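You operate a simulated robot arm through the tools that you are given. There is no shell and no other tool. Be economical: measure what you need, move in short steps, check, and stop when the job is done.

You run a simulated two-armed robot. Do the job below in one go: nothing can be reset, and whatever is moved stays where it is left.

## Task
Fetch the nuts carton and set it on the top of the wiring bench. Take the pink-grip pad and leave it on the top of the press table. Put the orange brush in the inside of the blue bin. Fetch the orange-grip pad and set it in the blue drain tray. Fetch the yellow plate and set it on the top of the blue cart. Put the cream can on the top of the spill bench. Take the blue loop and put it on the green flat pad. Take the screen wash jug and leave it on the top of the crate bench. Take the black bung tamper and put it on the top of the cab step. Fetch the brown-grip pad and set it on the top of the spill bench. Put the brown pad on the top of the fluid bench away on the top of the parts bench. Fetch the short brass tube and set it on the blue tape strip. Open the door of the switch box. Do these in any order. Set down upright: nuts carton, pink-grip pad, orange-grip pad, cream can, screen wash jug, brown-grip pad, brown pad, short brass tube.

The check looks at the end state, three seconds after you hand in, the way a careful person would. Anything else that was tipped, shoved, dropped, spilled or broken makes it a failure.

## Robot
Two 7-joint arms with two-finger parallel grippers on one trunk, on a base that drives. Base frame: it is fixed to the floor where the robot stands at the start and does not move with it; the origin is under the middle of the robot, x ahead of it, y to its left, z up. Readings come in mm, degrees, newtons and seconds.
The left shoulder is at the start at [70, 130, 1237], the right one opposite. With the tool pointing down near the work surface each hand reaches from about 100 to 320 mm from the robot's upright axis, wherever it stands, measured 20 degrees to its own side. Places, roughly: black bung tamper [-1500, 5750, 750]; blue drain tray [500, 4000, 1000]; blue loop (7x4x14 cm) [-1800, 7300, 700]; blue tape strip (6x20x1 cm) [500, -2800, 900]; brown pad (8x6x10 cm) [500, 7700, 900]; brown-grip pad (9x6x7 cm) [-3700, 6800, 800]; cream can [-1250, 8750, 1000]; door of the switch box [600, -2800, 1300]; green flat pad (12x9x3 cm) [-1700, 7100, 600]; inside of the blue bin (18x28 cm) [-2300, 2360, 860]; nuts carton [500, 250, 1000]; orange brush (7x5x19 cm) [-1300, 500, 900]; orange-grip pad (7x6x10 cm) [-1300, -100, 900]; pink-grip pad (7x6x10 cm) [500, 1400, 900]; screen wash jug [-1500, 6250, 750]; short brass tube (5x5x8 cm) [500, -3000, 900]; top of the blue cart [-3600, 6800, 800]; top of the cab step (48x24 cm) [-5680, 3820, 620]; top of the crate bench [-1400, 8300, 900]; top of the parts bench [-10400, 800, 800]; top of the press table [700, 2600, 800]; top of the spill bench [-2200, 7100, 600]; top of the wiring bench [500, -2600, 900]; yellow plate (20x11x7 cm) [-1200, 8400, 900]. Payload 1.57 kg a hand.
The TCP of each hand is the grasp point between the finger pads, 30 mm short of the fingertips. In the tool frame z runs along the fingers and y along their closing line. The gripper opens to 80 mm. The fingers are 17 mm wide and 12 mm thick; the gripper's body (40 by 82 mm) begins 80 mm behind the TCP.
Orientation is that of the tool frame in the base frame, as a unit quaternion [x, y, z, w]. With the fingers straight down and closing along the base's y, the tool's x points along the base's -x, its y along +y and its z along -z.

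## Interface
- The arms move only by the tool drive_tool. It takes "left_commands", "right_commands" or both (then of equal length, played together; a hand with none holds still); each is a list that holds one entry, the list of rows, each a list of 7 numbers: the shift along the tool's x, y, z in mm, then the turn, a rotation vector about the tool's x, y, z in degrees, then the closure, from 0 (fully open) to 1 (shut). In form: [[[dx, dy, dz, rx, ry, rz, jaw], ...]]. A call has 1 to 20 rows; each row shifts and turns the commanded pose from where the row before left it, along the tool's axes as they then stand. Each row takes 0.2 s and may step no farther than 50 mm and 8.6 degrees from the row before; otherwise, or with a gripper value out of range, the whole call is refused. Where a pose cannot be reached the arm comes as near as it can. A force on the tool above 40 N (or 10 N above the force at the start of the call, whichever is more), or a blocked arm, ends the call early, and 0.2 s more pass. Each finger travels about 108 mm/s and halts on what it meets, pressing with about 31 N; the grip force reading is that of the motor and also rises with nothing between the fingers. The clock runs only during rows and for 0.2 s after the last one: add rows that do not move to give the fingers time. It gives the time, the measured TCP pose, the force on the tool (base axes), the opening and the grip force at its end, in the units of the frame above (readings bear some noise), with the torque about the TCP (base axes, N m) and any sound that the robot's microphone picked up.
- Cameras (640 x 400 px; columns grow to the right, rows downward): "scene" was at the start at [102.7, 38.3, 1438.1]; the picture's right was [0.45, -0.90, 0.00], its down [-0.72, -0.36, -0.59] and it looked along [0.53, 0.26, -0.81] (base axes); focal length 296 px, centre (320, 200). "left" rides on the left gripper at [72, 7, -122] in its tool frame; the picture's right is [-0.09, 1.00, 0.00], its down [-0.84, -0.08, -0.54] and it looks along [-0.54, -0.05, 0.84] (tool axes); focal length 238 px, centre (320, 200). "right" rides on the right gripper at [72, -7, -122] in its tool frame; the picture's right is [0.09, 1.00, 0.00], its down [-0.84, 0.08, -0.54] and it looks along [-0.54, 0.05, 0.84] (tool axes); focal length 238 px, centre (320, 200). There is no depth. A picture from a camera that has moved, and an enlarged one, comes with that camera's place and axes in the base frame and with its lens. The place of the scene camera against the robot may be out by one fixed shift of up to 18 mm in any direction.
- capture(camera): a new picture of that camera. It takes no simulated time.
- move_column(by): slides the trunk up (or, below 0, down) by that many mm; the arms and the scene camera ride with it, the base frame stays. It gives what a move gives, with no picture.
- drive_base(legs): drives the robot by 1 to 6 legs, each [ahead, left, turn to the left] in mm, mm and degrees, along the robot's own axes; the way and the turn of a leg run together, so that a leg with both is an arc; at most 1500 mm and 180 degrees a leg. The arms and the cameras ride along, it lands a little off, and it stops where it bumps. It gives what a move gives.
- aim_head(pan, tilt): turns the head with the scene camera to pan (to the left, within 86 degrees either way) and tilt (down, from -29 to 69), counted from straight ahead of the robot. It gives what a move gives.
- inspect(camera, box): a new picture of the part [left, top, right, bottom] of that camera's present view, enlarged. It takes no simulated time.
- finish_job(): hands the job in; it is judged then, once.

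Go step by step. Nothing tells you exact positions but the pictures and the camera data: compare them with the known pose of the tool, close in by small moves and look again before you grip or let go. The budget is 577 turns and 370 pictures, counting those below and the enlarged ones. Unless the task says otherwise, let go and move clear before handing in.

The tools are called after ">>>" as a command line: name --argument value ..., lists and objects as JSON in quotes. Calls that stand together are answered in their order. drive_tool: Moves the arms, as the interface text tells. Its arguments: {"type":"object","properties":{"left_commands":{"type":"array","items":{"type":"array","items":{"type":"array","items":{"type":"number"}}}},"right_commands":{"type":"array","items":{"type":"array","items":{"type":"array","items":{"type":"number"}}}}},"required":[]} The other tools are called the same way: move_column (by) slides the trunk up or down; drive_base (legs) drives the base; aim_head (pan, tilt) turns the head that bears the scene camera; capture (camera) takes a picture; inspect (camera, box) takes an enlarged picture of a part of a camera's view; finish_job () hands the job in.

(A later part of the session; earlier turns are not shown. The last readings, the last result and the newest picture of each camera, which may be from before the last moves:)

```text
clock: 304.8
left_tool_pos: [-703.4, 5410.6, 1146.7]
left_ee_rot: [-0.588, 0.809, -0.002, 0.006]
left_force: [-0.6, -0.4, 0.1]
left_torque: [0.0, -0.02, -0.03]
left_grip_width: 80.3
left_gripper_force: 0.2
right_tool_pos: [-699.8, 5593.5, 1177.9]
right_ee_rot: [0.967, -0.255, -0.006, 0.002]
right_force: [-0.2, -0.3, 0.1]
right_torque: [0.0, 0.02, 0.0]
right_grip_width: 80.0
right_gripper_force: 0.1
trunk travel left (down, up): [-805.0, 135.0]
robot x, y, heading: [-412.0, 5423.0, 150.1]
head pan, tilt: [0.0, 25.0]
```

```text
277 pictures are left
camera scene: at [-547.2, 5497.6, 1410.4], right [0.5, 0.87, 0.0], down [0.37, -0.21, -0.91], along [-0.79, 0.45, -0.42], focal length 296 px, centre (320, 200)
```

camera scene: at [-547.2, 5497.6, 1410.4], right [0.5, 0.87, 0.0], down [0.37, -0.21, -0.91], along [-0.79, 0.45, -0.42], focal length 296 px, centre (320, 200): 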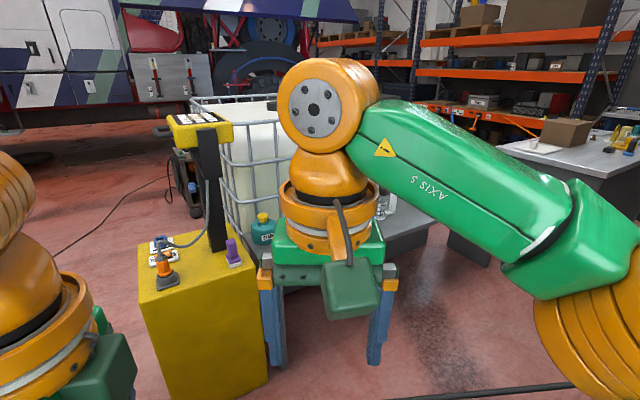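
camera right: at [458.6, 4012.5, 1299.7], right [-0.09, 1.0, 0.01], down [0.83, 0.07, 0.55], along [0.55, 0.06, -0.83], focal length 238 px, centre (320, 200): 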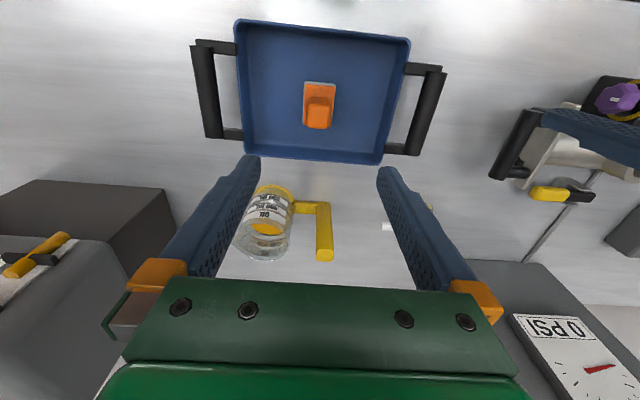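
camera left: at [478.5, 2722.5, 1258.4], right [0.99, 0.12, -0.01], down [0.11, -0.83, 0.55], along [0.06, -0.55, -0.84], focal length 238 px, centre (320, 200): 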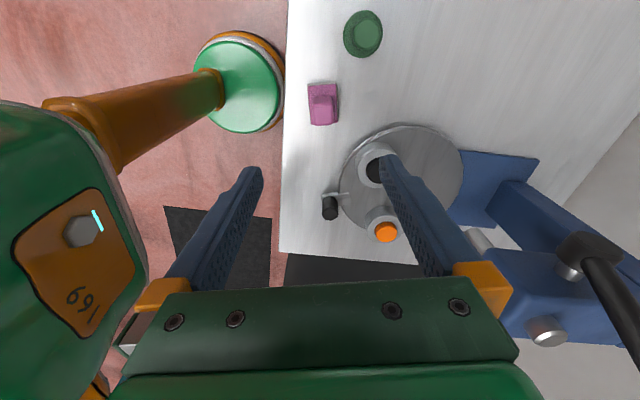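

>>> drive_base --legs '[[0, 0, 30], [350, -380, 0]]'

>>> aim_head --pan 0 --tilt 40

>>> capture --camera "scene"

>>> capture --camera "right"

```text
clock: 309.3
left_tool_pos: [-1006.8, 5646.1, 1148.8]
left_ee_rot: [0.776, -0.63, 0.0, -0.007]
left_force: [0.8, -0.7, -0.5]
left_torque: [0.02, -0.02, 0.03]
left_grip_width: 80.0
left_gripper_force: 0.1
right_tool_pos: [-1094.6, 5807.7, 1179.7]
right_ee_rot: [1.0, 0.002, -0.007, 0.004]
right_force: [-0.6, -0.4, -0.3]
right_torque: [-0.01, 0.02, -0.01]
right_grip_width: 80.2
right_gripper_force: 0.0
trunk travel left (down, up): [-805.0, 135.0]
robot x, y, heading: [-759.3, 5804.0, -180.3]
head pan, tilt: [0.0, 25.0]
```

```text
clock: 310.1
left_tool_pos: [-1006.5, 5647.7, 1147.6]
left_ee_rot: [0.777, -0.63, 0.001, -0.006]
left_force: [0.1, -0.5, 1.1]
left_torque: [0.01, 0.0, 0.03]
left_grip_width: 80.1
left_gripper_force: 0.0
right_tool_pos: [-1095.0, 5808.3, 1179.6]
right_ee_rot: [1.0, 0.003, -0.005, 0.004]
right_force: [-0.4, -0.5, -0.4]
right_torque: [0.02, -0.02, 0.01]
right_grip_width: 80.1
right_gripper_force: 0.0
trunk travel left (down, up): [-805.0, 135.0]
robot x, y, heading: [-759.6, 5802.9, -179.9]
head pan, tilt: [0.0, 40.0]
```

```text
276 pictures are left
camera scene: at [-907.8, 5808.7, 1387.1], right [0.0, 1.0, 0.0], down [0.64, 0.0, -0.77], along [-0.77, 0.0, -0.64], focal length 296 px, centre (320, 200)
```

scene: 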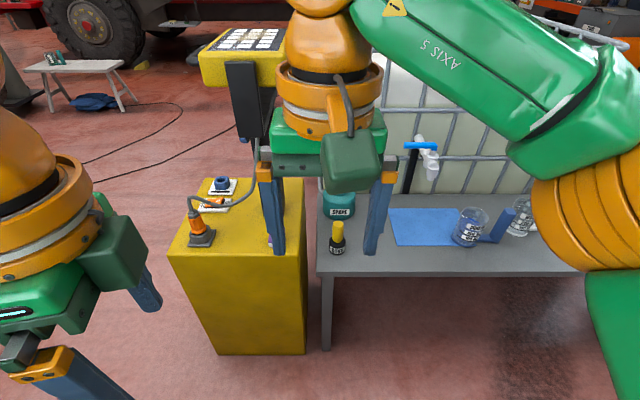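

```text
275 pictures are left
camera right: at [-1024.0, 5815.8, 1299.7], right [0.1, -1.0, 0.01], down [-0.83, -0.08, 0.55], along [-0.55, -0.06, -0.83], focal length 238 px, centre (320, 200)
```

right: 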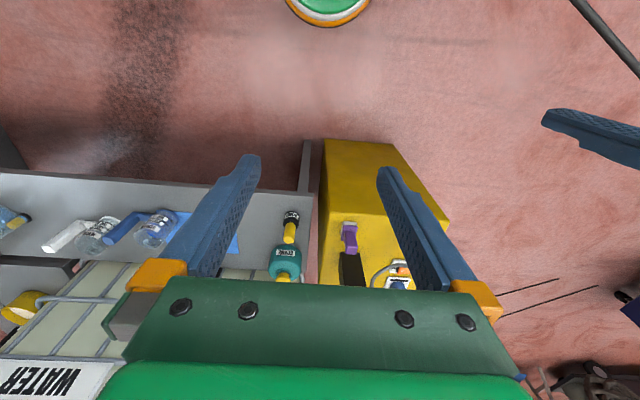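

>>> inspect --camera "right" --box '[260, 190, 440, 300]'

>>> inspect --camera "scene" --box '[160, 150, 520, 300]'

```text
3.56 times, centred on (350, 245) of right
camera zoom: at [-1024.0, 5815.8, 1299.7], right [0.1, -1.0, 0.01], down [-0.83, -0.08, 0.55], along [-0.55, -0.06, -0.83], focal length 848 px, centre (213, 40)
```

zoom: 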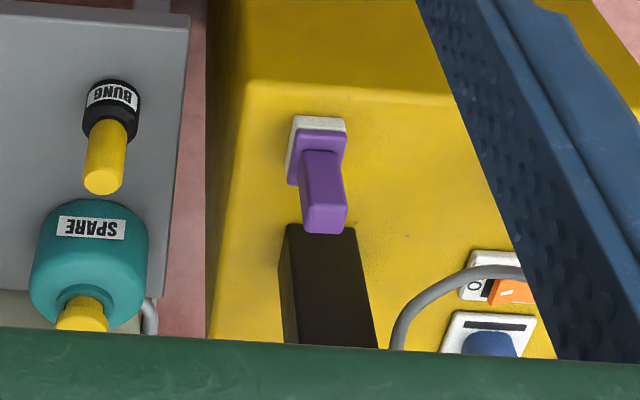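

```text
1.78 times, centred on (340, 225) of scene
camera zoom: at [-907.8, 5808.7, 1387.1], right [0.0, 1.0, 0.0], down [0.64, 0.0, -0.77], along [-0.77, 0.0, -0.64], focal length 526 px, centre (284, 156)
```

zoom: 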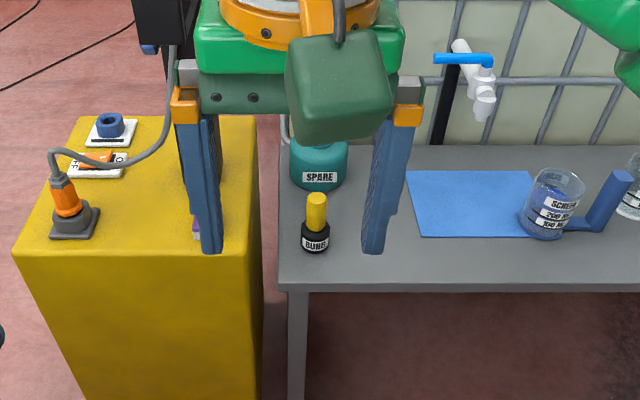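

The "BUNG" item on the bench end is the tamper (about -1497, 5855), and the bench surface is near z 700. The jug labelled "SCREEN…" with a blue side handle is near (-1550, 6268). I'll move across for a closer look.

>>> drive_base --legs '[[150, -330, 0]]'

>>> aim_head --pan -22 --tilt 45

>>> capture --camera "right"

>>> capture --camera "scene"

```text
clock: 312.4
left_tool_pos: [-1155.4, 5980.9, 1147.9]
left_ee_rot: [0.775, -0.632, 0.001, -0.007]
left_force: [-0.4, 0.8, -0.1]
left_torque: [0.0, 0.01, 0.0]
left_grip_width: 80.1
left_gripper_force: 0.1
right_tool_pos: [-1242.8, 6140.7, 1178.6]
right_ee_rot: [1.0, 0.001, -0.005, 0.003]
right_force: [0.4, 0.1, -0.3]
right_torque: [0.02, 0.0, 0.01]
right_grip_width: 79.9
right_gripper_force: 0.1
trunk travel left (down, up): [-805.0, 135.0]
robot x, y, heading: [-905.0, 6137.4, 180.0]
head pan, tilt: [0.0, 40.0]
```

```text
clock: 313.3
left_tool_pos: [-1156.0, 5980.9, 1147.3]
left_ee_rot: [0.776, -0.631, 0.002, -0.007]
left_force: [0.7, 0.1, -0.2]
left_torque: [0.02, 0.0, -0.01]
left_grip_width: 80.0
left_gripper_force: 0.0
right_tool_pos: [-1245.2, 6142.3, 1177.9]
right_ee_rot: [1.0, 0.001, -0.005, 0.004]
right_force: [0.3, -0.9, -0.2]
right_torque: [0.03, 0.0, 0.0]
right_grip_width: 80.3
right_gripper_force: 0.0
trunk travel left (down, up): [-805.0, 135.0]
robot x, y, heading: [-905.0, 6131.3, 180.0]
head pan, tilt: [-22.0, 45.0]
```

```text
272 pictures are left
camera right: at [-1173.3, 6149.8, 1299.7], right [0.1, -1.0, 0.01], down [-0.83, -0.08, 0.55], along [-0.55, -0.06, -0.83], focal length 238 px, centre (320, 200)
```

right: 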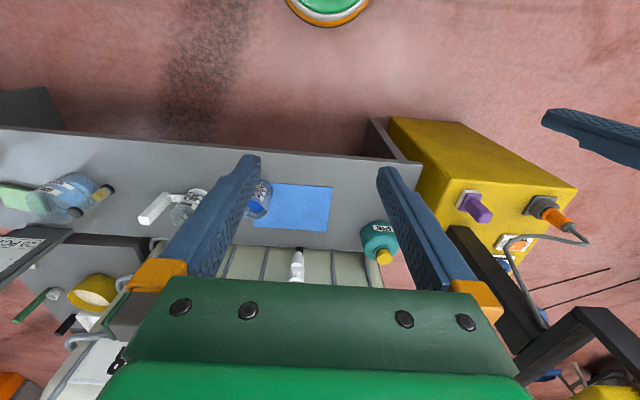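

```text
271 pictures are left
camera scene: at [-1047.5, 6172.9, 1379.8], right [0.38, 0.93, 0.0], down [0.66, -0.27, -0.71], along [-0.66, 0.27, -0.71], focal length 296 px, centre (320, 200)
```

scene: 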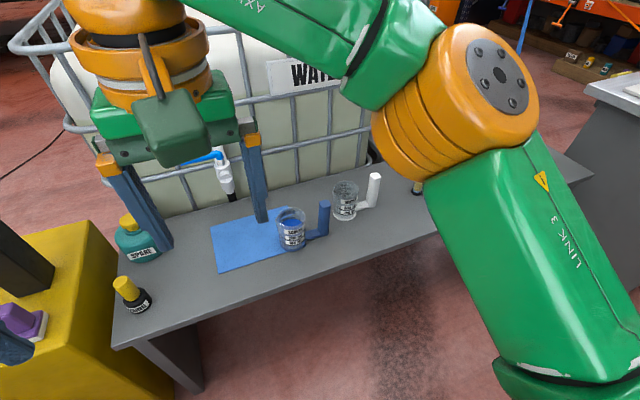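

>>> inspect --camera "scene" --box '[200, 150, 440, 290]'

```text
2.67 times, centred on (320, 220) of scene
camera zoom: at [-1047.5, 6172.9, 1379.8], right [0.38, 0.93, 0.0], down [0.66, -0.27, -0.71], along [-0.66, 0.27, -0.71], focal length 789 px, centre (320, 147)
```

zoom: 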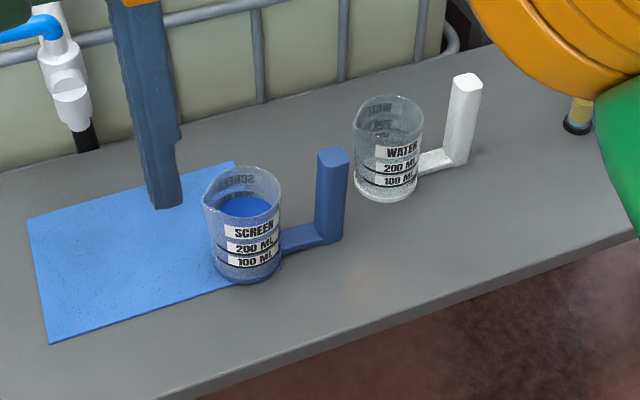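

The jug has about a 78 mm body, so I'll grip its blue vertical handle bar near (-1538, 6385), closing along the jug–bar line with a partly closed gripper. First I'll lower the column and approach.

>>> drive_base --legs '[[300, -164, 0]]'

>>> drive_tool --right_commands '[[[0, -30, 0, 0, 0, 4, 0], [0, -30, 0, 0, 0, 4.3, 0], [0, -30, 0, 0, 0, 0, 0], [0, 0, 0, 0, 0, 0, 0]]]'

>>> move_column --by -120

>>> capture --camera "right"

>>> capture --camera "scene"

```text
clock: 315.5
left_tool_pos: [-1454.9, 6146.4, 1147.9]
left_ee_rot: [0.775, -0.632, -0.001, -0.007]
left_force: [-0.1, 0.6, 0.3]
left_torque: [-0.03, 0.01, -0.01]
left_grip_width: 79.8
left_gripper_force: 0.2
right_tool_pos: [-1543.0, 6307.1, 1179.3]
right_ee_rot: [1.0, 0.0, -0.007, 0.003]
right_force: [0.1, 0.0, -1.5]
right_torque: [0.01, 0.01, -0.01]
right_grip_width: 80.0
right_gripper_force: 0.1
trunk travel left (down, up): [-805.0, 135.0]
robot x, y, heading: [-1210.0, 6302.5, 179.5]
head pan, tilt: [-22.0, 45.0]
```

```text
clock: 316.5
left_tool_pos: [-1457.1, 6147.7, 1147.4]
left_ee_rot: [0.775, -0.632, 0.001, -0.006]
left_force: [-0.4, -0.7, -0.7]
left_torque: [0.03, 0.04, -0.04]
left_grip_width: 80.0
left_gripper_force: 0.1
right_tool_pos: [-1537.6, 6396.3, 1179.2]
right_ee_rot: [0.997, -0.072, -0.005, 0.004]
right_force: [-0.2, -1.0, 0.6]
right_torque: [0.01, -0.02, -0.01]
right_grip_width: 80.0
right_gripper_force: 0.1
trunk travel left (down, up): [-805.0, 135.0]
robot x, y, heading: [-1206.5, 6298.3, 179.6]
head pan, tilt: [-22.0, 45.0]
```

```text
clock: 318.0
left_tool_pos: [-1456.0, 6147.0, 1027.2]
left_ee_rot: [0.775, -0.632, 0.001, -0.007]
left_force: [-1.0, 0.1, 0.3]
left_torque: [0.01, 0.03, -0.01]
left_grip_width: 80.0
left_gripper_force: 0.1
right_tool_pos: [-1538.2, 6397.7, 1057.5]
right_ee_rot: [0.997, -0.072, -0.005, 0.004]
right_force: [0.3, -0.8, 0.6]
right_torque: [0.0, -0.02, 0.02]
right_grip_width: 80.1
right_gripper_force: 0.1
trunk travel left (down, up): [-685.0, 255.0]
robot x, y, heading: [-1207.5, 6303.4, 179.6]
head pan, tilt: [-22.0, 45.0]
```

```text
269 pictures are left
camera right: at [-1465.8, 6393.8, 1179.9], right [-0.05, -1.0, 0.01], down [-0.83, 0.05, 0.55], along [-0.55, 0.02, -0.83], focal length 238 px, centre (320, 200)
```

right: 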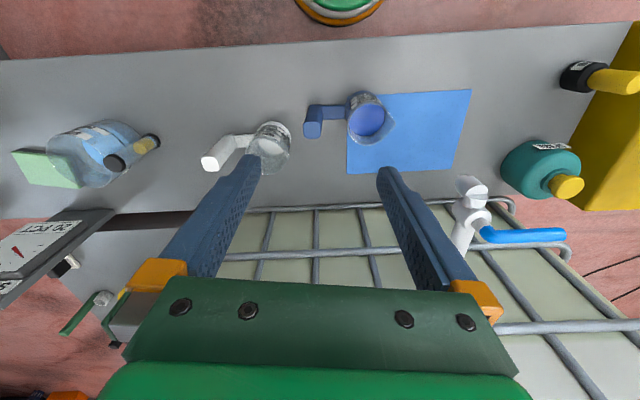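

```text
268 pictures are left
camera scene: at [-1347.0, 6337.8, 1259.8], right [0.38, 0.93, 0.0], down [0.65, -0.27, -0.71], along [-0.65, 0.27, -0.71], focal length 296 px, centre (320, 200)
```

scene: 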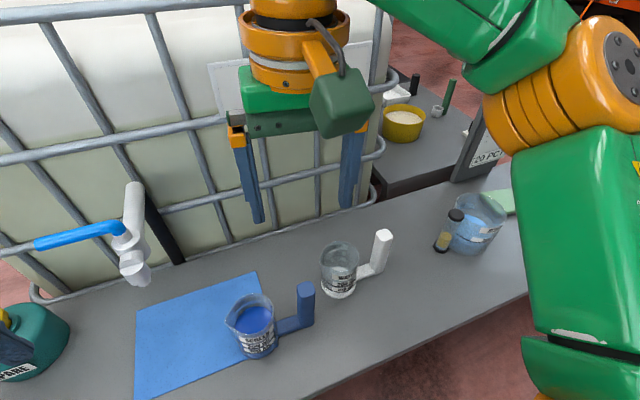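

>>> drive_tool --right_commands '[[[25, 0, 0, 0, 0, -4, 0.36], [0, 0, 0, 0, 0, -4.3, 0.36], [0, 0, 0, 0, 0, 0, 0.36]]]'

>>> drive_base --legs '[[50, 0, 0]]'

>>> move_column --by -80

>>> capture --camera "right"

>>> capture --camera "scene"

```text
clock: 318.8
left_tool_pos: [-1456.5, 6147.5, 1027.3]
left_ee_rot: [0.775, -0.632, 0.001, -0.006]
left_force: [0.1, -0.3, 0.8]
left_torque: [0.01, 0.01, -0.04]
left_grip_width: 80.0
left_gripper_force: 0.0
right_tool_pos: [-1512.8, 6393.0, 1058.1]
right_ee_rot: [1.0, 0.0, -0.006, 0.003]
right_force: [0.2, -0.3, 0.1]
right_torque: [-0.01, 0.0, -0.02]
right_grip_width: 51.4
right_gripper_force: 0.0
trunk travel left (down, up): [-685.0, 255.0]
robot x, y, heading: [-1211.3, 6301.4, 179.6]
head pan, tilt: [-22.0, 45.0]
```

```text
clock: 319.7
left_tool_pos: [-1503.8, 6146.4, 1028.3]
left_ee_rot: [0.775, -0.632, -0.001, -0.005]
left_force: [1.7, 0.5, 0.4]
left_torque: [0.0, 0.04, 0.0]
left_grip_width: 80.0
left_gripper_force: 0.1
right_tool_pos: [-1559.6, 6392.7, 1059.7]
right_ee_rot: [1.0, 0.0, -0.007, 0.004]
right_force: [-0.1, -0.5, 0.2]
right_torque: [0.04, 0.04, -0.04]
right_grip_width: 51.3
right_gripper_force: 0.0
trunk travel left (down, up): [-685.0, 255.0]
robot x, y, heading: [-1259.3, 6302.9, 179.6]
head pan, tilt: [-22.0, 45.0]
```

```text
clock: 320.9
left_tool_pos: [-1506.8, 6146.3, 946.5]
left_ee_rot: [0.775, -0.632, 0.001, -0.006]
left_force: [-1.1, -1.3, 0.2]
left_torque: [0.01, 0.02, 0.0]
left_grip_width: 80.2
left_gripper_force: 0.1
right_tool_pos: [-1562.7, 6392.9, 978.9]
right_ee_rot: [1.0, 0.0, -0.007, 0.004]
right_force: [0.5, -0.8, -0.3]
right_torque: [-0.02, 0.01, 0.0]
right_grip_width: 51.5
right_gripper_force: 0.0
trunk travel left (down, up): [-605.0, 335.0]
robot x, y, heading: [-1260.0, 6299.3, 179.8]
head pan, tilt: [-22.0, 45.0]
```

```text
267 pictures are left
camera right: at [-1490.9, 6400.6, 1099.5], right [0.09, -1.0, 0.01], down [-0.83, -0.07, 0.55], along [-0.55, -0.06, -0.83], focal length 238 px, centre (320, 200)
```

right: 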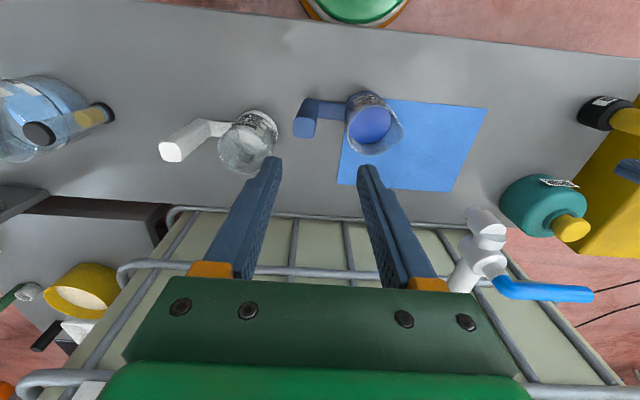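

```text
266 pictures are left
camera scene: at [-1397.1, 6337.9, 1179.8], right [0.38, 0.93, 0.0], down [0.65, -0.27, -0.71], along [-0.65, 0.27, -0.71], focal length 296 px, centre (320, 200)
```

scene: 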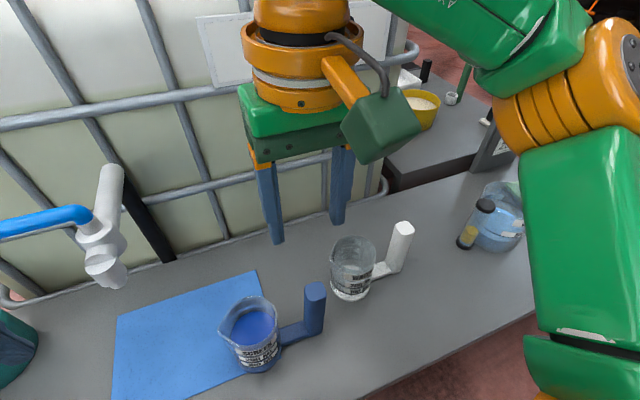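

>>> drive_tool --right_commands '[[[-13, -10, 0, 0, 0, 0, 0.42], [0, 0, 40, 0, 0, 0, 0.42], [0, 0, 40, 0, 0, 0, 0.42], [0, 0, 40, 0, 0, 0, 0.42], [0, 0, 0, 0, 0, 0, 0.42]]]'

>>> capture --camera "right"

>>> inspect --camera "scene" --box '[200, 180, 440, 380]'

```text
clock: 322.1
left_tool_pos: [-1507.8, 6147.7, 947.4]
left_ee_rot: [0.775, -0.632, 0.001, -0.006]
left_force: [0.1, 0.7, -0.6]
left_torque: [0.03, 0.0, -0.01]
left_grip_width: 79.8
left_gripper_force: 0.1
right_tool_pos: [-1576.6, 6402.3, 857.2]
right_ee_rot: [1.0, 0.0, -0.006, 0.002]
right_force: [0.2, 0.2, 0.4]
right_torque: [-0.01, -0.01, -0.05]
right_grip_width: 46.4
right_gripper_force: 0.1
trunk travel left (down, up): [-605.0, 335.0]
robot x, y, heading: [-1260.0, 6302.4, 179.8]
head pan, tilt: [-22.0, 45.0]
```

```text
265 pictures are left
camera right: at [-1505.5, 6410.1, 978.6], right [0.09, -1.0, 0.01], down [-0.83, -0.07, 0.55], along [-0.55, -0.06, -0.83], focal length 238 px, centre (320, 200)
```

right: 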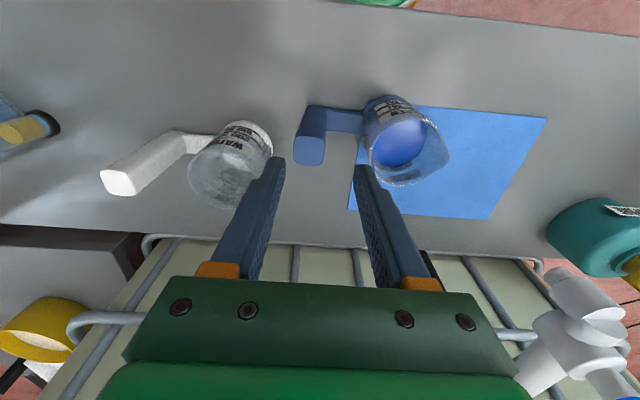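

```text
2.00 times, centred on (320, 280) of scene
camera zoom: at [-1397.0, 6337.7, 1179.8], right [0.38, 0.93, 0.0], down [0.65, -0.27, -0.71], along [-0.65, 0.27, -0.71], focal length 592 px, centre (320, 40)
```

zoom: 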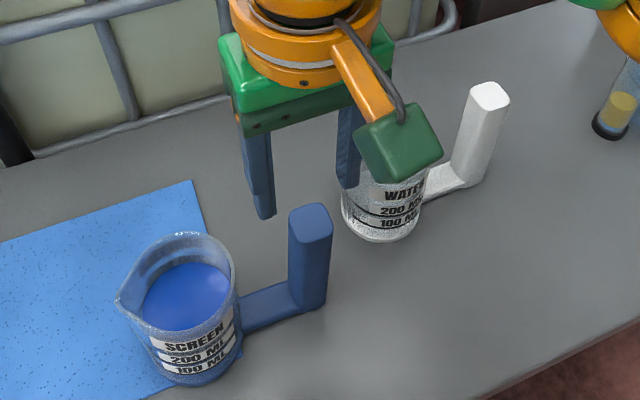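

>>> drive_tool --right_commands '[[[-3, -5, 15, 0, 0, 0, 0.42], [0, 0, 15, 0, 0, 0, 0.42], [0, 0, 0, 0, 0, 0, 0.42]]]'

>>> capture --camera "right"

>>> inspect --camera "scene" --box '[200, 180, 440, 380]'

```text
clock: 322.9
left_tool_pos: [-1507.3, 6147.8, 947.5]
left_ee_rot: [0.775, -0.632, 0.001, -0.006]
left_force: [0.9, 0.8, -0.5]
left_torque: [0.02, 0.0, 0.01]
left_grip_width: 79.9
left_gripper_force: 0.1
right_tool_pos: [-1581.1, 6407.1, 827.4]
right_ee_rot: [1.0, 0.001, -0.006, 0.004]
right_force: [-0.1, 0.3, 1.4]
right_torque: [0.0, -0.02, 0.01]
right_grip_width: 46.3
right_gripper_force: 0.1
trunk travel left (down, up): [-605.0, 335.0]
robot x, y, heading: [-1259.6, 6301.8, 179.9]
head pan, tilt: [-22.0, 45.0]
```

```text
263 pictures are left
camera right: at [-1508.9, 6414.7, 948.6], right [0.09, -1.0, 0.01], down [-0.83, -0.07, 0.55], along [-0.55, -0.06, -0.83], focal length 238 px, centre (320, 200)
```

right: 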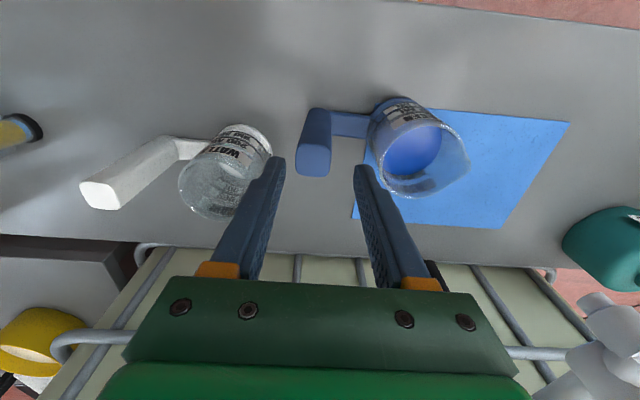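

```text
2.00 times, centred on (320, 280) of scene
camera zoom: at [-1397.1, 6337.9, 1179.8], right [0.38, 0.93, 0.0], down [0.65, -0.27, -0.71], along [-0.65, 0.27, -0.71], focal length 592 px, centre (320, 40)
```

zoom: 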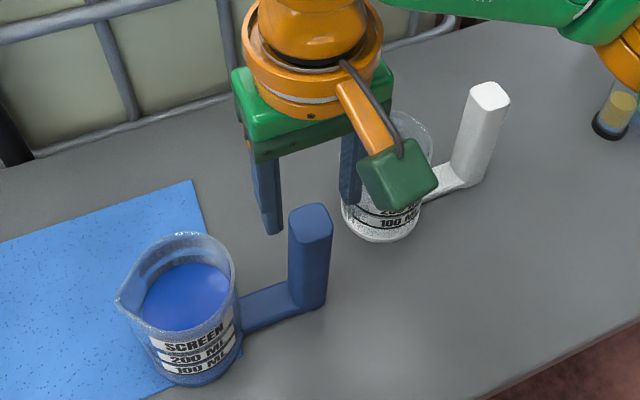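

>>> drive_tool --right_commands '[[[0, -3, 15, 0, 0, 0, 0.42], [0, 0, 15, 0, 0, 0, 0.42], [0, 0, 15, 0, 0, 0, 0.42], [0, 0, 0, 0, 0, 0, 0.42]]]'

>>> capture --camera "right"

```text
clock: 323.9
left_tool_pos: [-1507.2, 6146.6, 947.0]
left_ee_rot: [0.775, -0.632, 0.001, -0.006]
left_force: [0.4, -0.1, -1.3]
left_torque: [0.01, -0.03, -0.02]
left_grip_width: 80.0
left_gripper_force: 0.0
right_tool_pos: [-1581.5, 6409.7, 783.0]
right_ee_rot: [1.0, 0.001, -0.006, 0.003]
right_force: [0.3, -0.8, -0.3]
right_torque: [0.01, 0.0, 0.02]
right_grip_width: 46.5
right_gripper_force: 0.1
trunk travel left (down, up): [-605.0, 335.0]
robot x, y, heading: [-1257.3, 6300.0, 179.4]
head pan, tilt: [-22.0, 45.0]
```

```text
261 pictures are left
camera right: at [-1508.7, 6417.2, 904.7], right [0.09, -1.0, 0.01], down [-0.83, -0.07, 0.55], along [-0.55, -0.06, -0.83], focal length 238 px, centre (320, 200)
```

right: 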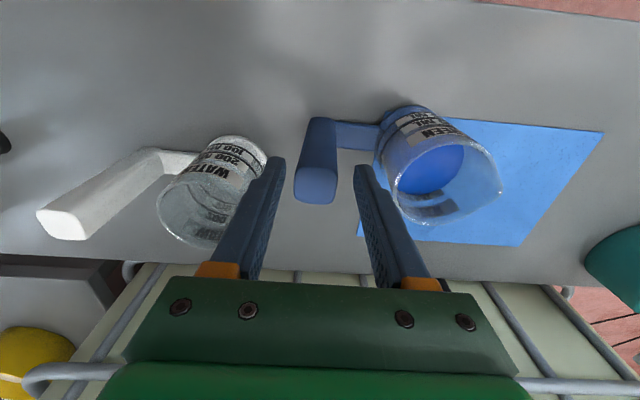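

>>> drive_tool --right_commands '[[[7, -3, 10, 0, 0, 0, 0.42], [0, 0, 0, 0, 0, 0, 0.42], [0, 0, 0, 0, 0, 0, 0.6], [0, 0, 0, 0, 0, 0, 1], [0, 0, 0, 0, 0, 0, 1], [0, 0, 0, 0, 0, 0, 1]]]'

>>> capture --camera "right"

```text
clock: 325.3
left_tool_pos: [-1506.4, 6148.1, 948.1]
left_ee_rot: [0.775, -0.632, 0.0, -0.006]
left_force: [-0.3, -0.6, -0.1]
left_torque: [-0.01, 0.04, 0.0]
left_grip_width: 80.1
left_gripper_force: 0.0
right_tool_pos: [-1575.0, 6413.7, 774.0]
right_ee_rot: [1.0, 0.0, -0.006, 0.004]
right_force: [-1.0, 0.0, -0.3]
right_torque: [-0.04, -0.01, 0.0]
right_grip_width: 0.0
right_gripper_force: 21.4
trunk travel left (down, up): [-605.0, 335.0]
robot x, y, heading: [-1258.9, 6300.5, 179.7]
head pan, tilt: [-22.0, 45.0]
```

```text
260 pictures are left
camera right: at [-1502.0, 6420.3, 894.8], right [0.09, -1.0, 0.01], down [-0.83, -0.07, 0.55], along [-0.55, -0.06, -0.83], focal length 238 px, centre (320, 200)
```

right: 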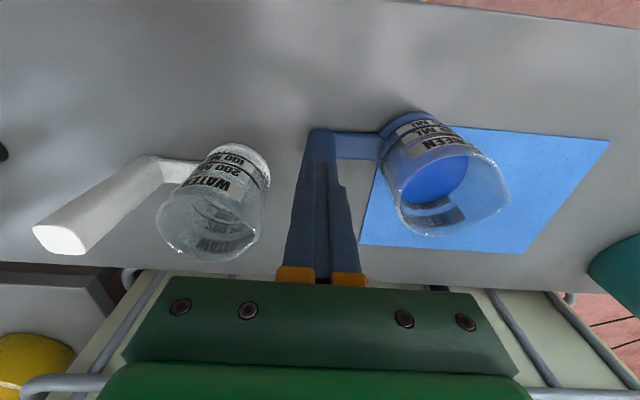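

The fingers closed above the bar: re-triangulating gives a bar top near z 750 at about (-1596, 6411). I'll reopen, shift and go lower.

>>> drive_tool --right_commands '[[[0, 0, -20, 0, 0, 0, 1], [0, 0, 0, 0, 0, 0, 0.4], [-20, 2, 0, 0, 0, 0, 0.4], [0, 0, 0, 0, 0, 0, 0.4]]]'

>>> capture --camera "right"

```text
clock: 326.3
left_tool_pos: [-1506.7, 6148.4, 947.2]
left_ee_rot: [0.775, -0.632, 0.001, -0.006]
left_force: [0.0, 0.4, 0.5]
left_torque: [-0.02, 0.03, 0.02]
left_grip_width: 79.7
left_gripper_force: 0.0
right_tool_pos: [-1592.9, 6411.4, 794.6]
right_ee_rot: [1.0, 0.0, -0.006, 0.004]
right_force: [0.2, -0.6, -0.1]
right_torque: [0.01, 0.02, 0.02]
right_grip_width: 47.7
right_gripper_force: 0.0
trunk travel left (down, up): [-605.0, 335.0]
robot x, y, heading: [-1257.7, 6300.8, 179.8]
head pan, tilt: [-22.0, 45.0]
```

```text
259 pictures are left
camera right: at [-1521.3, 6418.0, 915.6], right [0.09, -1.0, 0.01], down [-0.83, -0.07, 0.55], along [-0.55, -0.06, -0.83], focal length 238 px, centre (320, 200)
```

right: 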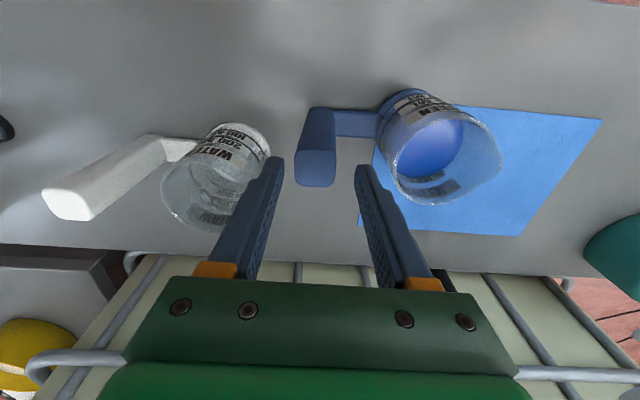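

>>> drive_tool --right_commands '[[[-6, 0, 20, 0, 0, 0, 0.4], [0, 0, 20, 0, 0, 0, 0.4], [0, 0, 0, 0, 0, 0, 0.4]]]'

>>> capture --camera "right"

>>> inspect --camera "scene" --box '[200, 180, 440, 380]'

```text
clock: 327.1
left_tool_pos: [-1507.1, 6146.7, 948.1]
left_ee_rot: [0.775, -0.632, 0.0, -0.006]
left_force: [0.6, -0.3, 0.6]
left_torque: [-0.01, 0.0, 0.02]
left_grip_width: 79.9
left_gripper_force: 0.1
right_tool_pos: [-1599.9, 6410.4, 754.5]
right_ee_rot: [1.0, 0.001, -0.006, 0.004]
right_force: [-0.1, -1.1, 0.8]
right_torque: [-0.01, -0.01, -0.01]
right_grip_width: 48.0
right_gripper_force: 0.1
trunk travel left (down, up): [-605.0, 335.0]
robot x, y, heading: [-1257.1, 6299.4, 179.5]
head pan, tilt: [-22.0, 45.0]
```

```text
258 pictures are left
camera right: at [-1528.2, 6417.9, 875.2], right [0.09, -1.0, 0.01], down [-0.83, -0.07, 0.55], along [-0.55, -0.06, -0.83], focal length 238 px, centre (320, 200)
```

right: 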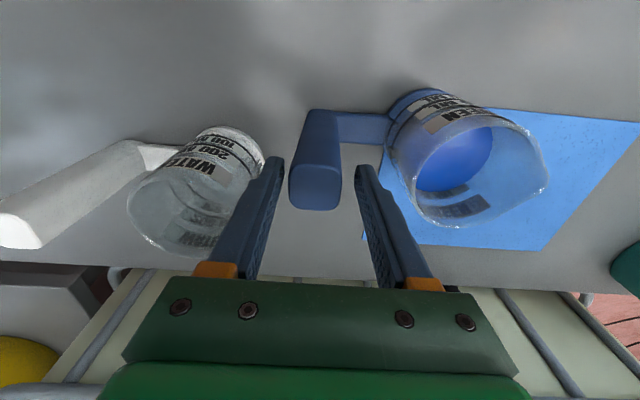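

```text
2.00 times, centred on (320, 280) of scene
camera zoom: at [-1397.2, 6337.8, 1179.8], right [0.38, 0.93, 0.0], down [0.65, -0.27, -0.71], along [-0.65, 0.27, -0.71], focal length 592 px, centre (320, 40)
```

zoom: 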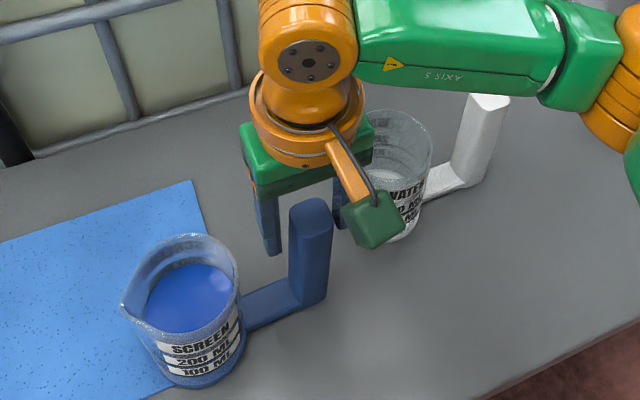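

>>> drive_tool --right_commands '[[[0, 0, 10, 0, 0, 0, 0.4], [0, 0, 0, 0, 0, 0, 0.4], [0, 0, 0, 0, 0, 0, 0.6], [0, 0, 0, 0, 0, 0, 1], [0, 0, 0, 0, 0, 0, 1], [0, 0, 0, 0, 0, 0, 1]]]'

>>> capture --camera "right"

```text
clock: 328.5
left_tool_pos: [-1505.2, 6148.0, 946.6]
left_ee_rot: [0.775, -0.632, 0.0, -0.006]
left_force: [0.1, -0.4, -0.7]
left_torque: [-0.04, 0.0, 0.01]
left_grip_width: 80.1
left_gripper_force: 0.1
right_tool_pos: [-1600.6, 6410.3, 745.6]
right_ee_rot: [1.0, 0.001, -0.007, 0.004]
right_force: [1.7, -2.3, 5.0]
right_torque: [-0.71, -0.21, 0.27]
right_grip_width: 32.1
right_gripper_force: 30.8
trunk travel left (down, up): [-605.0, 335.0]
robot x, y, heading: [-1258.3, 6299.5, 179.8]
head pan, tilt: [-22.0, 45.0]
```

```text
256 pictures are left
camera right: at [-1527.4, 6417.3, 865.7], right [0.09, -1.0, 0.01], down [-0.83, -0.07, 0.55], along [-0.55, -0.06, -0.83], focal length 238 px, centre (320, 200)
```

right: 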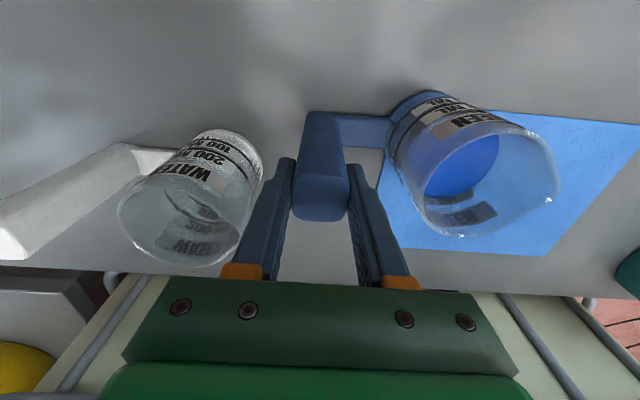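

The handle is gripped at 32 mm. I'll lift slowly and check for tilt.

>>> drive_tool --right_commands '[[[0, 0, -5, 0, 0, 0, 1], [0, 0, -8, 0, 0, 0, 1], [0, 0, -10, 0, 0, 0, 1], [0, 0, -10, 0, 0, 0, 1], [0, 0, 0, 0, 0, 0, 1]]]'

>>> capture --camera "scene"

```text
clock: 329.7
left_tool_pos: [-1507.6, 6147.0, 948.1]
left_ee_rot: [0.775, -0.632, 0.001, -0.007]
left_force: [0.0, 0.4, 0.3]
left_torque: [-0.01, 0.02, -0.02]
left_grip_width: 80.0
left_gripper_force: 0.0
right_tool_pos: [-1600.7, 6410.2, 777.2]
right_ee_rot: [1.0, 0.0, -0.007, 0.003]
right_force: [-0.1, 1.1, -4.9]
right_torque: [0.33, 0.02, 0.0]
right_grip_width: 31.8
right_gripper_force: 31.2
trunk travel left (down, up): [-605.0, 335.0]
robot x, y, heading: [-1262.4, 6303.3, 179.3]
head pan, tilt: [-22.0, 45.0]
```

```text
255 pictures are left
camera scene: at [-1398.1, 6338.1, 1179.7], right [0.38, 0.93, 0.0], down [0.66, -0.27, -0.71], along [-0.65, 0.27, -0.71], focal length 296 px, centre (320, 200)
```

scene: 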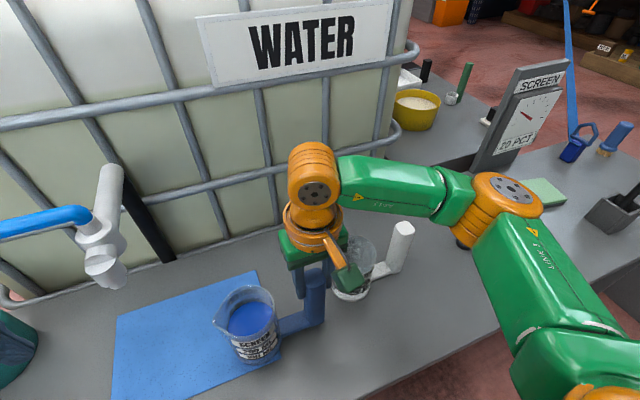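

The jug is upright at about 5 N. I'll raise the column, back off smoothly, and head to the crate bench.

>>> move_column --by 250

>>> drive_base --legs '[[-400, 0, 0], [0, -1000, 0]]'

>>> aim_head --pan -50 --tilt 20

>>> capture --camera "scene"

```text
clock: 332.3
left_tool_pos: [-1508.9, 6147.5, 1196.8]
left_ee_rot: [0.775, -0.632, 0.001, -0.005]
left_force: [-0.6, 0.8, 0.4]
left_torque: [0.0, 0.0, 0.01]
left_grip_width: 80.1
left_gripper_force: 0.1
right_tool_pos: [-1602.5, 6410.8, 1025.7]
right_ee_rot: [1.0, -0.001, -0.007, 0.004]
right_force: [-0.1, 0.4, -6.1]
right_torque: [0.33, -0.01, 0.02]
right_grip_width: 31.9
right_gripper_force: 31.0
trunk travel left (down, up): [-855.0, 85.0]
robot x, y, heading: [-1256.7, 6298.3, 179.9]
head pan, tilt: [-22.0, 45.0]
```

```text
clock: 339.6
left_tool_pos: [-1103.4, 7150.5, 1197.4]
left_ee_rot: [0.774, -0.633, 0.001, -0.006]
left_force: [-0.5, 0.3, -0.5]
left_torque: [0.03, 0.02, -0.01]
left_grip_width: 80.0
left_gripper_force: 0.1
right_tool_pos: [-1195.3, 7414.2, 1027.0]
right_ee_rot: [1.0, -0.001, -0.007, 0.003]
right_force: [0.6, -0.3, -4.9]
right_torque: [0.31, 0.03, 0.02]
right_grip_width: 31.8
right_gripper_force: 31.1
trunk travel left (down, up): [-855.0, 85.0]
robot x, y, heading: [-852.9, 7306.2, 179.5]
head pan, tilt: [-22.0, 45.0]
```

```text
clock: 340.5
left_tool_pos: [-1102.2, 7152.7, 1197.8]
left_ee_rot: [0.774, -0.633, 0.001, -0.006]
left_force: [-0.6, -0.6, 0.9]
left_torque: [-0.02, 0.04, 0.02]
left_grip_width: 80.1
left_gripper_force: 0.0
right_tool_pos: [-1195.5, 7414.8, 1026.7]
right_ee_rot: [1.0, -0.001, -0.006, 0.003]
right_force: [0.2, 0.2, -5.2]
right_torque: [0.37, 0.02, -0.02]
right_grip_width: 31.7
right_gripper_force: 30.8
trunk travel left (down, up): [-855.0, 85.0]
robot x, y, heading: [-852.4, 7306.5, 179.3]
head pan, tilt: [-50.0, 20.0]
```

```text
254 pictures are left
camera scene: at [-976.6, 7382.8, 1468.3], right [0.77, 0.64, 0.0], down [0.22, -0.26, -0.94], along [-0.6, 0.72, -0.34], focal length 296 px, centre (320, 200)
```

scene: 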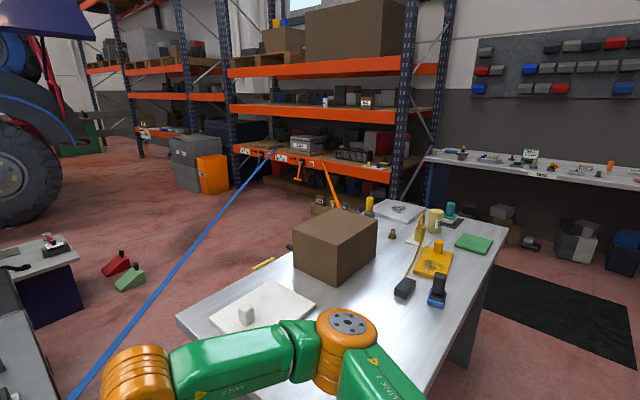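

>>> inspect --camera "scene" --box '[160, 180, 520, 360]'

```text
1.78 times, centred on (340, 270) of scene
camera zoom: at [-976.6, 7382.8, 1468.3], right [0.77, 0.64, 0.0], down [0.22, -0.26, -0.94], along [-0.6, 0.72, -0.34], focal length 526 px, centre (284, 76)
```

zoom: 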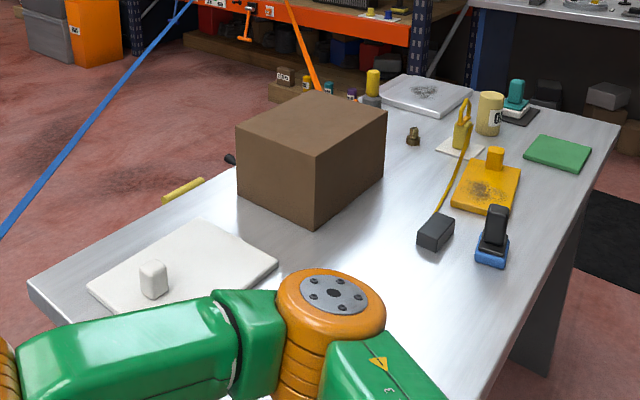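

The crate bench has clear space near its front edge around (-1210, 8000). I'll raise slightly and slide across to there.

>>> move_column --by 60

>>> drive_base --legs '[[0, -680, 0.5]]'

>>> aim_head --pan -15 --tilt 50

>>> capture --camera "scene"

>>> capture --camera "right"

```text
clock: 341.5
left_tool_pos: [-1102.9, 7150.8, 1258.9]
left_ee_rot: [0.774, -0.633, 0.001, -0.006]
left_force: [0.0, 0.5, -0.1]
left_torque: [0.02, -0.03, 0.0]
left_grip_width: 80.2
left_gripper_force: 0.1
right_tool_pos: [-1195.2, 7415.4, 1087.0]
right_ee_rot: [1.0, -0.001, -0.007, 0.004]
right_force: [0.3, 0.4, -5.6]
right_torque: [0.35, 0.03, -0.01]
right_grip_width: 31.8
right_gripper_force: 31.2
trunk travel left (down, up): [-915.0, 25.0]
robot x, y, heading: [-853.7, 7304.1, 179.5]
head pan, tilt: [-50.0, 20.0]
```

```text
clock: 345.3
left_tool_pos: [-1099.0, 7832.0, 1258.1]
left_ee_rot: [0.777, -0.629, 0.0, -0.007]
left_force: [0.7, 0.7, -0.2]
left_torque: [0.0, -0.01, -0.01]
left_grip_width: 80.0
left_gripper_force: 0.1
right_tool_pos: [-1194.8, 8095.7, 1086.7]
right_ee_rot: [1.0, 0.004, -0.006, 0.004]
right_force: [-0.4, 0.7, -5.8]
right_torque: [0.32, 0.03, 0.01]
right_grip_width: 31.8
right_gripper_force: 31.0
trunk travel left (down, up): [-915.0, 25.0]
robot x, y, heading: [-853.7, 7990.5, -179.8]
head pan, tilt: [-50.0, 20.0]
```

```text
clock: 346.3
left_tool_pos: [-1098.1, 7833.8, 1257.3]
left_ee_rot: [0.776, -0.63, 0.001, -0.006]
left_force: [-0.6, 0.1, 0.0]
left_torque: [0.03, 0.0, 0.01]
left_grip_width: 80.2
left_gripper_force: 0.1
right_tool_pos: [-1194.2, 8096.6, 1087.1]
right_ee_rot: [1.0, 0.003, -0.006, 0.005]
right_force: [-0.4, -0.1, -4.5]
right_torque: [0.3, 0.02, -0.02]
right_grip_width: 31.8
right_gripper_force: 31.4
trunk travel left (down, up): [-915.0, 25.0]
robot x, y, heading: [-854.0, 7990.4, -179.8]
head pan, tilt: [-15.0, 50.0]
```

```text
252 pictures are left
camera scene: at [-989.5, 8014.5, 1482.8], right [0.26, 0.97, 0.0], down [0.74, -0.2, -0.64], along [-0.62, 0.17, -0.77], focal length 296 px, centre (320, 200)
```

scene: 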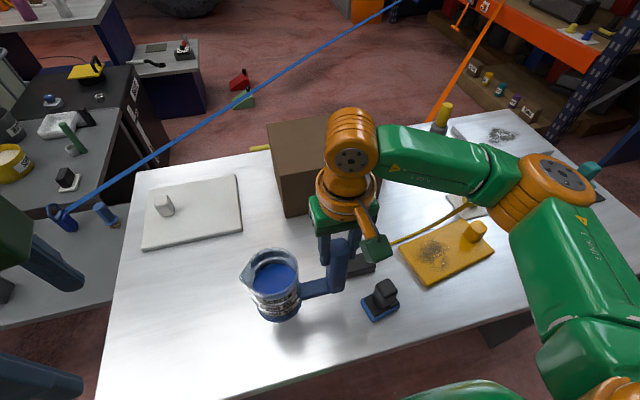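

```text
251 pictures are left
camera right: at [-1122.1, 8104.3, 1207.8], right [0.1, -0.99, 0.01], down [-0.83, -0.08, 0.55], along [-0.55, -0.06, -0.83], focal length 238 px, centre (320, 200)
```

right: 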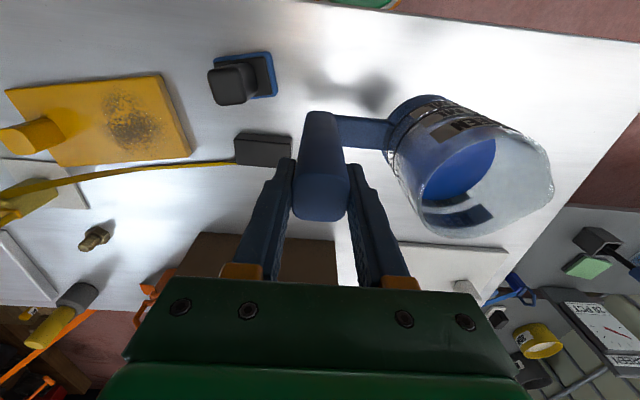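

>>> drive_base --legs '[[15, 30, 0]]'

>>> move_column --by -90

>>> capture --camera "scene"

```text
clock: 347.1
left_tool_pos: [-1110.4, 7809.8, 1259.3]
left_ee_rot: [0.776, -0.63, 0.001, -0.003]
left_force: [-1.1, 0.8, 0.4]
left_torque: [-0.05, 0.02, 0.02]
left_grip_width: 80.0
left_gripper_force: 0.1
right_tool_pos: [-1205.6, 8072.8, 1086.6]
right_ee_rot: [1.0, 0.004, -0.007, 0.006]
right_force: [-0.9, 0.4, -5.5]
right_torque: [0.29, 0.02, 0.01]
right_grip_width: 31.8
right_gripper_force: 31.4
trunk travel left (down, up): [-915.0, 25.0]
robot x, y, heading: [-866.8, 7959.5, -179.7]
head pan, tilt: [-15.0, 50.0]
```

```text
clock: 348.4
left_tool_pos: [-1113.6, 7803.5, 1167.7]
left_ee_rot: [0.777, -0.63, 0.0, -0.006]
left_force: [-0.2, 0.2, -0.1]
left_torque: [0.0, -0.01, 0.01]
left_grip_width: 80.2
left_gripper_force: 0.0
right_tool_pos: [-1207.8, 8067.1, 997.1]
right_ee_rot: [1.0, 0.003, -0.007, 0.004]
right_force: [-0.4, 0.6, -4.8]
right_torque: [0.32, -0.01, -0.03]
right_grip_width: 31.5
right_gripper_force: 30.9
trunk travel left (down, up): [-825.0, 115.0]
robot x, y, heading: [-866.6, 7957.8, -180.0]
head pan, tilt: [-15.0, 50.0]
```

```text
250 pictures are left
camera scene: at [-1004.2, 7984.7, 1392.8], right [0.26, 0.97, 0.0], down [0.74, -0.2, -0.64], along [-0.62, 0.17, -0.77], focal length 296 px, centre (320, 200)
```

scene: 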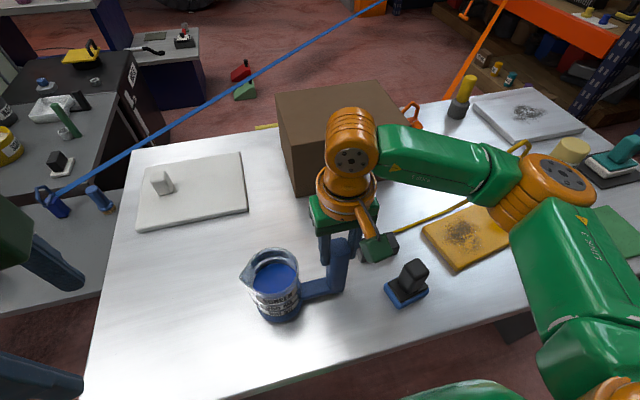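

>>> drive_tool --right_commands '[[[0, 0, 5, 0, 0, 0, 1], [0, 0, 5, 0, 0, 0, 1], [0, 0, 0, 0, 0, 0, 1]]]'

>>> inspect --camera "scene" --box '[220, 220, 400, 340]'

```text
clock: 349.2
left_tool_pos: [-1113.8, 7803.6, 1167.4]
left_ee_rot: [0.777, -0.63, 0.0, -0.006]
left_force: [0.9, -0.7, -0.1]
left_torque: [0.04, 0.0, -0.03]
left_grip_width: 80.1
left_gripper_force: 0.0
right_tool_pos: [-1209.1, 8065.7, 986.7]
right_ee_rot: [1.0, 0.003, -0.005, 0.003]
right_force: [-0.4, -0.3, -5.6]
right_torque: [0.36, -0.01, -0.01]
right_grip_width: 31.6
right_gripper_force: 30.6
trunk travel left (down, up): [-825.0, 115.0]
robot x, y, heading: [-865.9, 7960.5, -180.0]
head pan, tilt: [-15.0, 50.0]
```

```text
3.33 times, centred on (310, 280) of scene
camera zoom: at [-1004.3, 7984.2, 1392.8], right [0.26, 0.97, 0.0], down [0.74, -0.2, -0.64], along [-0.62, 0.17, -0.77], focal length 986 px, centre (353, -67)
```

zoom: 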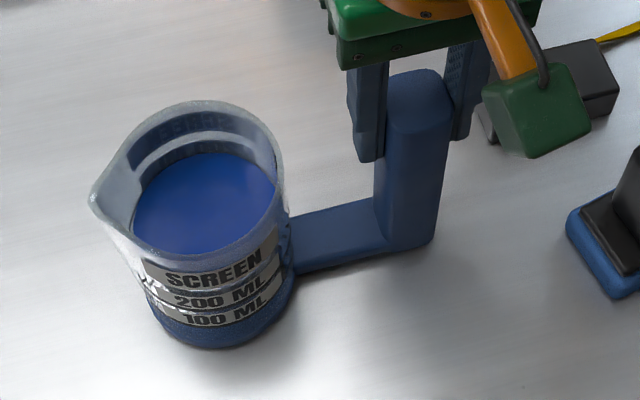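

>>> drive_tool --right_commands '[[[0, 0, 4, 0, 0, 0, 1], [0, 0, 3, 0, 0, 0, 1], [0, 0, 0, 0, 0, 0, 1]]]'

>>> drive_tool --right_commands '[[[0, 0, 3, 0, 0, 0, 1], [0, 0, 2, 0, 0, 0, 1], [0, 0, 0, 0, 0, 0, 1]]]'

>>> drive_tool --right_commands '[[[0, 0, 2, 0, 0, 0, 1], [0, 0, 2, 0, 0, 0, 1], [0, 0, 0, 0, 0, 0, 1]]]'

```text
clock: 350.0
left_tool_pos: [-1113.2, 7802.5, 1167.7]
left_ee_rot: [0.777, -0.63, 0.0, -0.005]
left_force: [-0.3, -0.2, 0.2]
left_torque: [0.01, 0.03, 0.01]
left_grip_width: 80.1
left_gripper_force: 0.0
right_tool_pos: [-1208.1, 8065.7, 981.2]
right_ee_rot: [1.0, 0.002, -0.007, 0.002]
right_force: [-5.5, 2.7, 20.2]
right_torque: [0.95, 0.32, 0.09]
right_grip_width: 31.8
right_gripper_force: 31.0
trunk travel left (down, up): [-825.0, 115.0]
robot x, y, heading: [-866.4, 7956.6, -180.1]
head pan, tilt: [-15.0, 50.0]
```

```text
clock: 350.8
left_tool_pos: [-1110.4, 7803.4, 1168.6]
left_ee_rot: [0.777, -0.63, -0.001, -0.005]
left_force: [-0.4, -0.4, 0.7]
left_torque: [0.03, -0.01, 0.02]
left_grip_width: 80.0
left_gripper_force: 0.0
right_tool_pos: [-1206.2, 8065.0, 976.2]
right_ee_rot: [1.0, 0.004, -0.008, 0.004]
right_force: [-2.3, 1.7, 23.2]
right_torque: [0.79, -0.12, 0.01]
right_grip_width: 31.9
right_gripper_force: 30.9
trunk travel left (down, up): [-825.0, 115.0]
robot x, y, heading: [-866.0, 7961.5, -179.7]
head pan, tilt: [-15.0, 50.0]
```

```text
clock: 351.6
left_tool_pos: [-1109.7, 7802.3, 1168.0]
left_ee_rot: [0.776, -0.63, -0.001, -0.006]
left_force: [0.3, -0.7, -0.3]
left_torque: [0.02, -0.04, 0.01]
left_grip_width: 79.9
left_gripper_force: 0.0
right_tool_pos: [-1206.1, 8064.6, 972.5]
right_ee_rot: [1.0, 0.004, -0.007, 0.003]
right_force: [-1.3, 1.5, 23.2]
right_torque: [0.79, -0.02, 0.05]
right_grip_width: 31.6
right_gripper_force: 31.0
trunk travel left (down, up): [-825.0, 115.0]
robot x, y, heading: [-867.0, 7957.1, -180.0]
head pan, tilt: [-15.0, 50.0]
```

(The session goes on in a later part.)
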